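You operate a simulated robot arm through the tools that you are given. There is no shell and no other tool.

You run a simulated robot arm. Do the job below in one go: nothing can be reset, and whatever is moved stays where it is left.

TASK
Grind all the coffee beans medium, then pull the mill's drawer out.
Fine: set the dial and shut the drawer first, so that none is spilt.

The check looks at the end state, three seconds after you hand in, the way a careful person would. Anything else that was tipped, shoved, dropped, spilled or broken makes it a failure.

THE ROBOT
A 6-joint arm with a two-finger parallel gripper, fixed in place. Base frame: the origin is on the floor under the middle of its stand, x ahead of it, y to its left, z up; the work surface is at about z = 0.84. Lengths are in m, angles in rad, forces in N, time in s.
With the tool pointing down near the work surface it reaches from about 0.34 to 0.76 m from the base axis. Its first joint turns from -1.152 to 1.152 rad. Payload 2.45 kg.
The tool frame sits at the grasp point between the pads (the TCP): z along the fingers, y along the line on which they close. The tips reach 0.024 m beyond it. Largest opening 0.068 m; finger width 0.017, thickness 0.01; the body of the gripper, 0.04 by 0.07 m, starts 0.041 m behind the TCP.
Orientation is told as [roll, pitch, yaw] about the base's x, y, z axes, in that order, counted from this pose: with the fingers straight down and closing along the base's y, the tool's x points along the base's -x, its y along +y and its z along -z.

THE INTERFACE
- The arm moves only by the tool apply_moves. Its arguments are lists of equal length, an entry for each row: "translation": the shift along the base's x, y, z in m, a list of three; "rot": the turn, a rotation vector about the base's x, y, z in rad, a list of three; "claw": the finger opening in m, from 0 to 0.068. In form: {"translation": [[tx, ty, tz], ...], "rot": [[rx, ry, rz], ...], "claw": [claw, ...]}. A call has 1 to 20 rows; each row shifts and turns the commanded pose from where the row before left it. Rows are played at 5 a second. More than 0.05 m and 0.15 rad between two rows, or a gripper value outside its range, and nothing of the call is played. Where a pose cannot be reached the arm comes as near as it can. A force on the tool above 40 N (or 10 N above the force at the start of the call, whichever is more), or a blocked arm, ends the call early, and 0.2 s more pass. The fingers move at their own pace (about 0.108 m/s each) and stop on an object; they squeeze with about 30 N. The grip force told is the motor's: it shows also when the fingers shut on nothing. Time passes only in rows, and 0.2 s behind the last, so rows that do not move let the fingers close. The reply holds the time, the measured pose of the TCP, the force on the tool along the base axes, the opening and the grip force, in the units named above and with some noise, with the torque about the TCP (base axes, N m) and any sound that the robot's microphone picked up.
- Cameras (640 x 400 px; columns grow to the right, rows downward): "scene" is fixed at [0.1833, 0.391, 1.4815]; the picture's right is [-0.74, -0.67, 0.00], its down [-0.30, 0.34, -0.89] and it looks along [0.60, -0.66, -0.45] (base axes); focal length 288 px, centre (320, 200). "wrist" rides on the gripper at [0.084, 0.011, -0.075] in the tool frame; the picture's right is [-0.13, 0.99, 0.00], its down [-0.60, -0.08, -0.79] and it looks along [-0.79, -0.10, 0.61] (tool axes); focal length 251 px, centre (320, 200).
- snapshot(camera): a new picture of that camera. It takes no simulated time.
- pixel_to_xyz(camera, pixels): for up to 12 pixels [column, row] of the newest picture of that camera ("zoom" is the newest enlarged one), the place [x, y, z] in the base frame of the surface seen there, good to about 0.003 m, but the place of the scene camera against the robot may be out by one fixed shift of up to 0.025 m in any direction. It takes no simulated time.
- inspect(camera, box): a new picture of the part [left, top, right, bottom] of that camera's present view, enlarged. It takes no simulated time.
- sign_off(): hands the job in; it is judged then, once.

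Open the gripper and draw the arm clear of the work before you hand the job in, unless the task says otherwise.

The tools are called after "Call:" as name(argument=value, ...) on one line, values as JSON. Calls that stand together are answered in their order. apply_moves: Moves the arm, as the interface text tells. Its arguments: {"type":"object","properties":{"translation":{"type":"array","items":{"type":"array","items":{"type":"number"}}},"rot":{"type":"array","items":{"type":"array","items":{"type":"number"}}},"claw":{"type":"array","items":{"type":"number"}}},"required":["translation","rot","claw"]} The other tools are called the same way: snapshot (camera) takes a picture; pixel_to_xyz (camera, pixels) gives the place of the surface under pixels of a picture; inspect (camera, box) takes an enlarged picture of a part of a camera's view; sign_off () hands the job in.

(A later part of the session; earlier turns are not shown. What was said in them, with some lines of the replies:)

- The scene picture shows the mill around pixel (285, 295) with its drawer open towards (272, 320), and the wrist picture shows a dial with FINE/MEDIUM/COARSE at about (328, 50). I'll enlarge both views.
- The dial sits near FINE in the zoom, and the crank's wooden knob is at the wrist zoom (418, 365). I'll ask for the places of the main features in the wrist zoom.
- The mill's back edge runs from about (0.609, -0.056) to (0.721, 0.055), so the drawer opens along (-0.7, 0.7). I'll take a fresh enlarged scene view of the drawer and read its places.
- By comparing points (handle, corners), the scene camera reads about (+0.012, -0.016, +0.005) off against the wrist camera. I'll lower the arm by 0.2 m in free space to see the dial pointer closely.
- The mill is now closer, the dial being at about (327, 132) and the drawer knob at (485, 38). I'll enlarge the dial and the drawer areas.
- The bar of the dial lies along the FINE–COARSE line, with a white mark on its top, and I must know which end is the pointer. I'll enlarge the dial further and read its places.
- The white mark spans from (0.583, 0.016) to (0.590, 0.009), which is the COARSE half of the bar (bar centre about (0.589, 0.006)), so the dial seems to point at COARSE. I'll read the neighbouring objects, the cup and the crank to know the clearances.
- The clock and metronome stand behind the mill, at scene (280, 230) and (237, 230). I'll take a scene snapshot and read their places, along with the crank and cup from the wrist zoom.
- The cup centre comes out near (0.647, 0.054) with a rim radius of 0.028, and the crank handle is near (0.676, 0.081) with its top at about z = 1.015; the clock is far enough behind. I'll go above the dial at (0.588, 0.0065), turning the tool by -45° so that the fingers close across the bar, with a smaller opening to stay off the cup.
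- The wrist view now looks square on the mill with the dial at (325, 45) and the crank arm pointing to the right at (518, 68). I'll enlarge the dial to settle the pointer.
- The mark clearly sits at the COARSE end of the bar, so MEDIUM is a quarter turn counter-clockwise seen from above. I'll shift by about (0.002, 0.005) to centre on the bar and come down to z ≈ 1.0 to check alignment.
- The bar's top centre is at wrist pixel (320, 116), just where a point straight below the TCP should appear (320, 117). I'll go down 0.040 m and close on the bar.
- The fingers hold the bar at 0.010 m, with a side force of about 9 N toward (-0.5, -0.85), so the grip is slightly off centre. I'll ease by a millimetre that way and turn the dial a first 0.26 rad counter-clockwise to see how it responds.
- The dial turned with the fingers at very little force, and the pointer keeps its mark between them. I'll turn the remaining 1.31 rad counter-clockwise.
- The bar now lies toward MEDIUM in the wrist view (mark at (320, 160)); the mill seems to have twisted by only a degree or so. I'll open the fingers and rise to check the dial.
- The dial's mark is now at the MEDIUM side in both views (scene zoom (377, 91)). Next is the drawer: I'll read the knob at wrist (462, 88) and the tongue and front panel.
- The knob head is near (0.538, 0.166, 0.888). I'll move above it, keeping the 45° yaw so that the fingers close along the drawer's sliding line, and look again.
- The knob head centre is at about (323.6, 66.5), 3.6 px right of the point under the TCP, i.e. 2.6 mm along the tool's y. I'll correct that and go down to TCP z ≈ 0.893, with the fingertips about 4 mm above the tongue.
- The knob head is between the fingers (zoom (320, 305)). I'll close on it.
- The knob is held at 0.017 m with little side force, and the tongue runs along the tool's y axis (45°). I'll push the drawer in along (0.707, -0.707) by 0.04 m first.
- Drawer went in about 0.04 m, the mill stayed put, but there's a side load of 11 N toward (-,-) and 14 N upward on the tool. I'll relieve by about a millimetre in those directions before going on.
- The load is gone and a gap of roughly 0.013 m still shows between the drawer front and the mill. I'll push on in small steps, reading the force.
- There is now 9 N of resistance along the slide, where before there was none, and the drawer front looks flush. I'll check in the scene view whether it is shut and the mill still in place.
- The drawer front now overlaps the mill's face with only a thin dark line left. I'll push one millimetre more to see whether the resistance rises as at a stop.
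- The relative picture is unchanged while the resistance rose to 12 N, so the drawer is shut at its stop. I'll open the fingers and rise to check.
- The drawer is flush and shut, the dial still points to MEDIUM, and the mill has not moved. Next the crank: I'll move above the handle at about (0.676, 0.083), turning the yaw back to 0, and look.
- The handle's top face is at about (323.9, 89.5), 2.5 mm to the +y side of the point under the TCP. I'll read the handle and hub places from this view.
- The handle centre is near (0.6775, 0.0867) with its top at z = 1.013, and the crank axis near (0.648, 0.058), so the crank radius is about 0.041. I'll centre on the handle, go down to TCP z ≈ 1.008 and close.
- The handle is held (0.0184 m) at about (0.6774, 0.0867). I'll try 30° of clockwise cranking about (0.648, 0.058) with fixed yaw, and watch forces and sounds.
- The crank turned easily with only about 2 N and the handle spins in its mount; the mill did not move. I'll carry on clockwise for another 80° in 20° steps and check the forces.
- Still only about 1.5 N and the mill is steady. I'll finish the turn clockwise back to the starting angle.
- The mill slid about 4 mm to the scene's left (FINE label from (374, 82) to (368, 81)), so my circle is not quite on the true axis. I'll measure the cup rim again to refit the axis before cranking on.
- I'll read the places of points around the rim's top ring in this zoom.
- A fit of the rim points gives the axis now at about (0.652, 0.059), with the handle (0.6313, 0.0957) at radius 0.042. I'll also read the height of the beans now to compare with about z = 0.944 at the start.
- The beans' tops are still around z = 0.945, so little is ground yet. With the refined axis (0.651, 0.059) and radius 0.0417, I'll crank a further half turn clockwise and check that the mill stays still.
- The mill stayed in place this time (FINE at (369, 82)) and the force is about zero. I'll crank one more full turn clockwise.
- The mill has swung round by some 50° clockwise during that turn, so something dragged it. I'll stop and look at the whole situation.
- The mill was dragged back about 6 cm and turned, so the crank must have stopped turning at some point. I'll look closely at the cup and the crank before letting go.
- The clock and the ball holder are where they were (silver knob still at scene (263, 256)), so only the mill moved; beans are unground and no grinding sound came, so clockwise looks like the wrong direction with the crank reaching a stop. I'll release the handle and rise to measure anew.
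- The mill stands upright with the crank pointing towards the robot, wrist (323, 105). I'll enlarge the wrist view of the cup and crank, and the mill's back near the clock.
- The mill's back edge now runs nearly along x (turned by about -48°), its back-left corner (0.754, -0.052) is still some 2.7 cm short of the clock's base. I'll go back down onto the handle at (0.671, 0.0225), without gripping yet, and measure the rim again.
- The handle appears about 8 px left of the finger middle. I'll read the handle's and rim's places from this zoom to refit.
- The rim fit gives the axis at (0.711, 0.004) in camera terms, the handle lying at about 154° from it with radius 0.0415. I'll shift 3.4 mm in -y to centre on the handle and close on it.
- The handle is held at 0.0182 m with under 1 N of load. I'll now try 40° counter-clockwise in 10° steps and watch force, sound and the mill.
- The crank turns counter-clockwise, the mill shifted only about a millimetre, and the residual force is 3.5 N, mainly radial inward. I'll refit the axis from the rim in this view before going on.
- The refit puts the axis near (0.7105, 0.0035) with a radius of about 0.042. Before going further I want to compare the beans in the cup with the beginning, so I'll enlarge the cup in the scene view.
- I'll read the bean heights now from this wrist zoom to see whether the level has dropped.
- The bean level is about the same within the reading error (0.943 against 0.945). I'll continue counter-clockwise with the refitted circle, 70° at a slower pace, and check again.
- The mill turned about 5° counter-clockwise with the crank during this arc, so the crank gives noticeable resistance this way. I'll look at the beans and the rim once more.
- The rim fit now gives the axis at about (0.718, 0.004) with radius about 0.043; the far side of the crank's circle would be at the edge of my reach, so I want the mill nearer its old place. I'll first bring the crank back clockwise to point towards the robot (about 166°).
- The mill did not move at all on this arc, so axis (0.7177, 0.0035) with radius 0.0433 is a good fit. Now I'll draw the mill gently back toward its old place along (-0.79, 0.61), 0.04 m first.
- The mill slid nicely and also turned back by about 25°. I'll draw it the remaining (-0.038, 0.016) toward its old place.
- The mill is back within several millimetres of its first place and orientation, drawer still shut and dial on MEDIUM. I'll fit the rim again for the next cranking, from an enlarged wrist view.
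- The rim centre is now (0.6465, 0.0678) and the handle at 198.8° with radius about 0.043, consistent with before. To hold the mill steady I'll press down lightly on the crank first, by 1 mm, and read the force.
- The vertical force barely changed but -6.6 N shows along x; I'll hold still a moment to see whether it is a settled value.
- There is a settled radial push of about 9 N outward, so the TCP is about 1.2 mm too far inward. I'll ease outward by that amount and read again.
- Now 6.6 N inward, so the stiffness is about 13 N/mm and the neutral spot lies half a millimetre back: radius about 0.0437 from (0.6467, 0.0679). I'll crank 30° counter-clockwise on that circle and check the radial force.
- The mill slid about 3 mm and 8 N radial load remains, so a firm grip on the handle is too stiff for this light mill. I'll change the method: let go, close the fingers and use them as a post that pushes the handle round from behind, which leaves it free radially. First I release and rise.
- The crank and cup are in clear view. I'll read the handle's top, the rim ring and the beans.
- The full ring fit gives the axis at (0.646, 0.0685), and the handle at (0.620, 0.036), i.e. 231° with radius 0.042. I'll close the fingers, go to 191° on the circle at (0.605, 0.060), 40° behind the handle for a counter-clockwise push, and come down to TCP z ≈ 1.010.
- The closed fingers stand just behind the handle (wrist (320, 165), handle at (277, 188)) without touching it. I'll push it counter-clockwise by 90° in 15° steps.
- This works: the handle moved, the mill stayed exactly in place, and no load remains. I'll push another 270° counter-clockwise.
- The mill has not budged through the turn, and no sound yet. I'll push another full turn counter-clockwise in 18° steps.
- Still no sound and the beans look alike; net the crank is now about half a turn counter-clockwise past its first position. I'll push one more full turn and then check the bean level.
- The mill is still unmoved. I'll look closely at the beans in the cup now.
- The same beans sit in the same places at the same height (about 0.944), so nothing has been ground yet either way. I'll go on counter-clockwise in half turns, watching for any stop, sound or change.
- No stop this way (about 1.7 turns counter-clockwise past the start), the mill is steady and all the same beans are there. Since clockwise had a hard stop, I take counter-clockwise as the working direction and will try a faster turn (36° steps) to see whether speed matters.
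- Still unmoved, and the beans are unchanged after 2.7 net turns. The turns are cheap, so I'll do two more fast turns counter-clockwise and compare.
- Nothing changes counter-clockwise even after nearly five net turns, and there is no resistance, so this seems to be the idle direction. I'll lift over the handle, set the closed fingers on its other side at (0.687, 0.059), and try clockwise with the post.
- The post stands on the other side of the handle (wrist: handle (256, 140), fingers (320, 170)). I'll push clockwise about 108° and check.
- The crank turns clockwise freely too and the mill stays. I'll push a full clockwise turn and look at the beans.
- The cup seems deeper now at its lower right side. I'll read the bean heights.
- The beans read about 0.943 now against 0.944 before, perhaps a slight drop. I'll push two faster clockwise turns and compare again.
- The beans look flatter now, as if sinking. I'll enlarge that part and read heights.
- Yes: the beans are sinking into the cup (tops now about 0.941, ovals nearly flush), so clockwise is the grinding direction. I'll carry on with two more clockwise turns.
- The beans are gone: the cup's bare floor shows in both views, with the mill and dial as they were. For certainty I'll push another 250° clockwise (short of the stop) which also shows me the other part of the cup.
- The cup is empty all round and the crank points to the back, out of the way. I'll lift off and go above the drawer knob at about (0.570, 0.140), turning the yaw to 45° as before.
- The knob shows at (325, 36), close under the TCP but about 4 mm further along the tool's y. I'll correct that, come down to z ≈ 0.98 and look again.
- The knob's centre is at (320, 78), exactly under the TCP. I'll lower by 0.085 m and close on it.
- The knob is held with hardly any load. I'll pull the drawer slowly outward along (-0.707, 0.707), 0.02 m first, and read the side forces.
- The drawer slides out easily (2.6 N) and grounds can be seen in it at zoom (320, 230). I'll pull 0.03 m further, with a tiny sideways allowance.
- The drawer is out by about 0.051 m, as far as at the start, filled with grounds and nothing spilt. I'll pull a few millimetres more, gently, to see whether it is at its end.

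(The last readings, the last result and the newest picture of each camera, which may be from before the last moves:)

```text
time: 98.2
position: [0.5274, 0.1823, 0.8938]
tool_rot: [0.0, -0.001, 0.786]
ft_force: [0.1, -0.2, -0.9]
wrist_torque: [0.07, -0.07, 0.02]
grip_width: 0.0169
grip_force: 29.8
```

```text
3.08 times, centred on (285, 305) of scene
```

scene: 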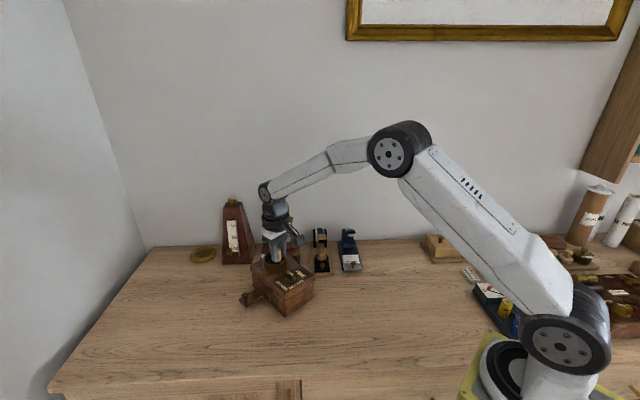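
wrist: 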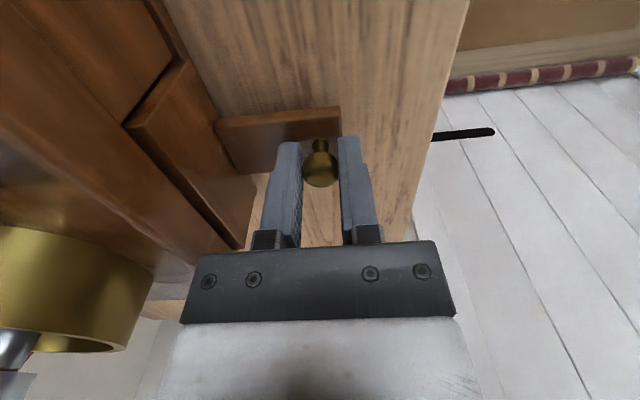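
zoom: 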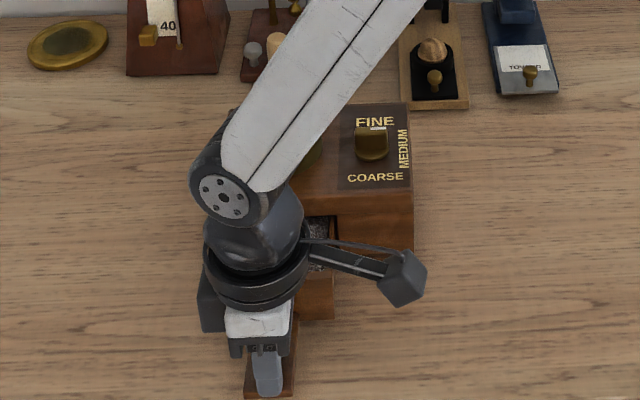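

No resistance yet at about 0.055 m. I'll draw it another 6 mm in small steps while watching the force.

Call:
apply_moves(translation=[[-0.0015, 0.0014, 0], [-0.0015, 0.0014, 0], [-0.0015, 0.0014, 0], [0, 0, 0]], rot=[[0, 0, 0], [0, 0, 0], [0, 0, 0], [0, 0, 0]], claw=[0.012, 0.012, 0.012, 0.012])

Call:
inspect(camera="scene", box=[230, 240, 340, 370])

Call:
inspect(camera="wrist", box=[0, 0, 400, 250])

```text
time: 99.2
position: [0.5224, 0.1856, 0.8949]
tool_rot: [0.0, -0.003, 0.786]
ft_force: [0.5, 1.1, -0.3]
wrist_torque: [-0.01, -0.02, -0.02]
grip_width: 0.0167
grip_force: 29.9
```

```text
3.08 times, centred on (285, 305) of scene
```

zoom: 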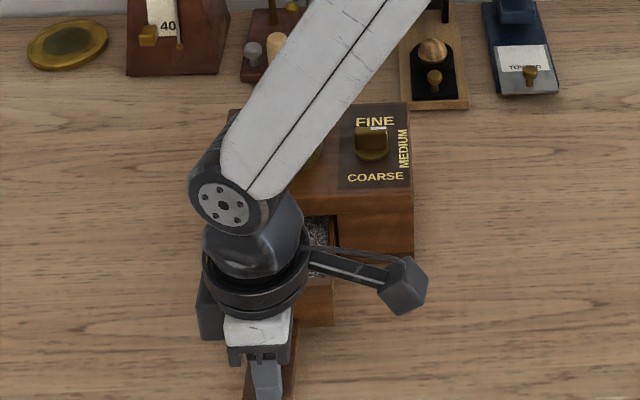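

```text
1.60 times, centred on (200, 125) of wrist
```

zoom: 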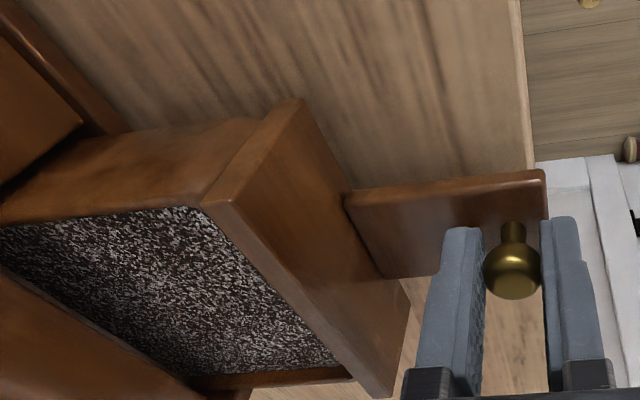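

Out about 0.061 m with still no stop, the mill steady and the grounds level. I'll ease it out a little more, a few millimetres at a time, to find its end.

Call:
apply_moves(translation=[[-0.0014, 0.0014, 0], [-0.0014, 0.0014, 0], [-0.0014, 0.0014, 0], [0, 0, 0]], rot=[[0, 0, 0], [0, 0, 0], [0, 0, 0], [0, 0, 0]], claw=[0.012, 0.012, 0.012, 0.012])

Call:
inspect(camera="wrist", box=[0, 0, 400, 250])

Call:
inspect(camera="scene", box=[230, 240, 340, 370])

```text
time: 100.2
position: [0.5197, 0.1891, 0.8939]
tool_rot: [-0.001, -0.002, 0.785]
ft_force: [3.4, -5.6, 0.1]
wrist_torque: [-0.06, -0.01, -0.05]
grip_width: 0.0172
grip_force: 30.1
```

```text
1.60 times, centred on (200, 125) of wrist
```

zoom: 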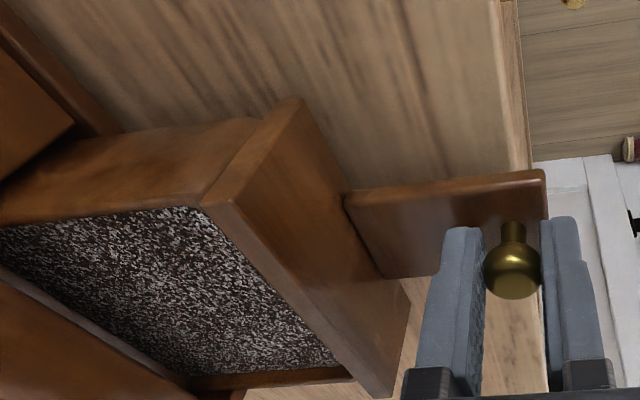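

```text
3.08 times, centred on (285, 305) of scene
```

zoom: 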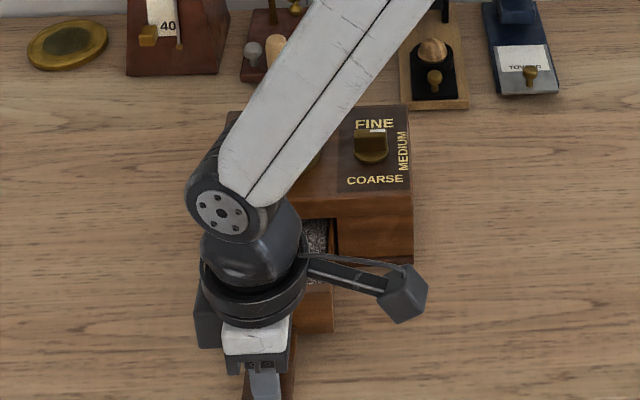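

Now there is 6.5 N resistance along the slide and the mill just began to follow, so the drawer is out to its stop. I'll open the fingers and rise straight up.

Call:
apply_moves(translation=[[0, 0, 0], [0, 0, 0], [0, 0, 0], [0, 0, 0.02], [0, 0, 0.04], [0, 0, 0.05], [0, 0, 0.05], [0, 0, 0.05], [0, 0, 0.03], [0, 0, 0]], rot=[[0, 0, 0], [0, 0, 0], [0, 0, 0], [0, 0, 0], [0, 0, 0], [0, 0, 0], [0, 0, 0], [0, 0, 0], [0, 0, 0], [0, 0, 0]], claw=[0.026, 0.034, 0.034, 0.034, 0.034, 0.034, 0.034, 0.034, 0.034, 0.034])

Call:
snapshot(camera="wrist")

Call:
snapshot(camera="scene")

```text
time: 102.4
position: [0.5196, 0.1918, 1.1334]
tool_rot: [0.0, -0.001, 0.785]
ft_force: [0.3, 0.3, 0.7]
wrist_torque: [-0.02, -0.01, 0.01]
grip_width: 0.034
grip_force: 0.1
```

```text
taken
```

wrist: 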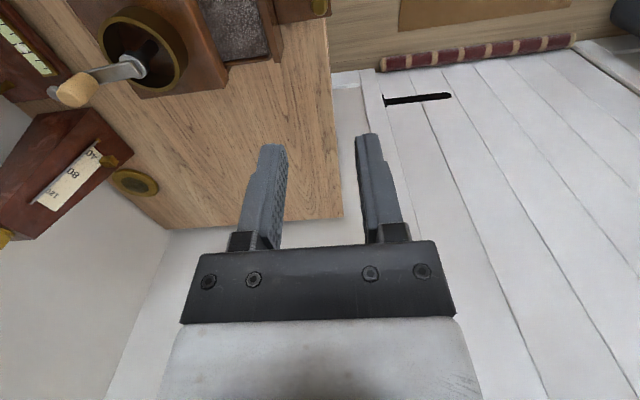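

```text
taken
```

scene: 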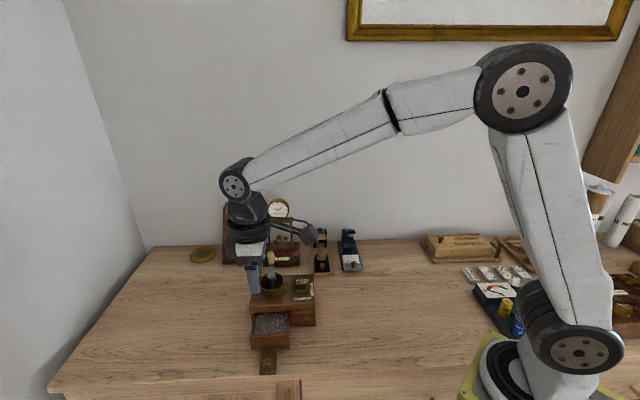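

The drawer is open with the grounds in it and the gripper is free. I'll draw the arm back to its starting pose, clear of everything, and open the gripper.

Call:
apply_moves(translation=[[0, 0, 0.03], [-0.003, -0.031, 0.02], [-0.003, -0.031, 0.02], [-0.003, -0.031, 0.02], [-0.003, -0.031, 0.02], [-0.003, -0.031, 0.02], [-0.002, -0.031, 0.018], [0, 0, 0]], rot=[[0, 0, 0], [0, 0, -0.131], [0, 0, -0.131], [0, 0, -0.131], [0, 0, -0.131], [0, 0, -0.131], [0, 0, -0.13], [0, 0, 0]], claw=[0.034, 0.05, 0.068, 0.068, 0.068, 0.068, 0.068, 0.068])

Call:
snapshot(camera="scene")

Call:
inspect(camera="scene", box=[230, 240, 340, 385])

Call:
inspect(camera="scene", box=[245, 265, 320, 325])

Call:
inspect(camera="scene", box=[180, 190, 380, 290])

```text
time: 104.2
position: [0.5021, 0.0048, 1.2834]
tool_rot: [0.0, -0.002, -0.003]
ft_force: [0.3, 0.4, 0.2]
wrist_torque: [-0.04, 0.0, 0.0]
grip_width: 0.0681
grip_force: 0.1
```

```text
taken
```

scene: 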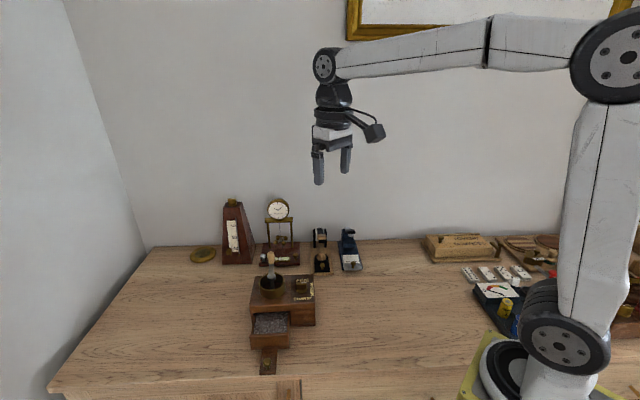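

```text
2.76 times, centred on (285, 312) of scene
```

zoom: 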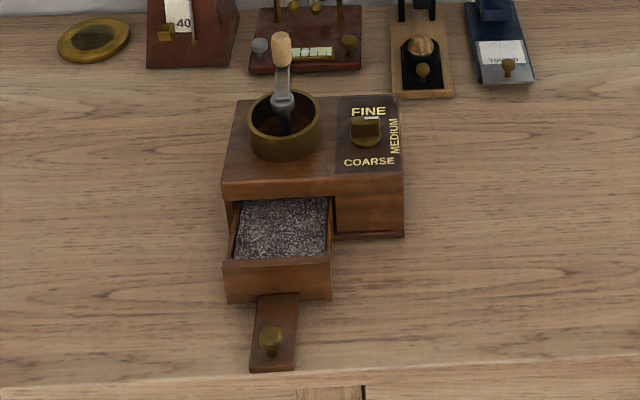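

```text
6.67 times, centred on (282, 295) of scene
```

zoom: 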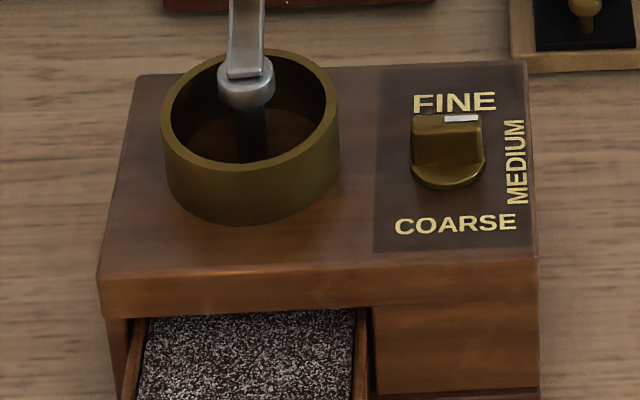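

```text
3.20 times, centred on (280, 240) of scene
```

zoom: 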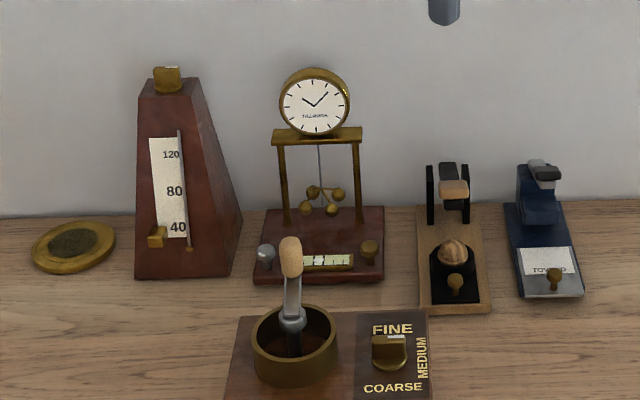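

The cup is empty, the dial is on MEDIUM and the drawer is out with all the grounds in it. No grounds are spilt, the clock, metronome and other pieces stand where they were, and the arm is clear with the gripper open, so I hand the job in.

Call:
sign_off()

```text
The job is handed in.
```

I ground all the beans with the dial on MEDIUM and pulled the drawer out to its stop, about 6 cm, with the grounds in it. I set the dial and shut the drawer before cranking, and saw no spilled grounds in the last pictures.

- **Mill moved:** while I was working out the crank, the mill was dragged about 8 cm and turned nearly 50°. I drew it back to within about 1–2 cm of where it started and nearly its original angle. It never tipped, and the clock, metronome and other pieces around it look unmoved in the final pictures.
- **Cranking:** grinding only happens clockwise. I saw no change in the beans during the counter-clockwise turns.
- **At hand-in:** the cup was empty, the gripper open and the arm back at its starting pose. The result of the check has not come back to me.
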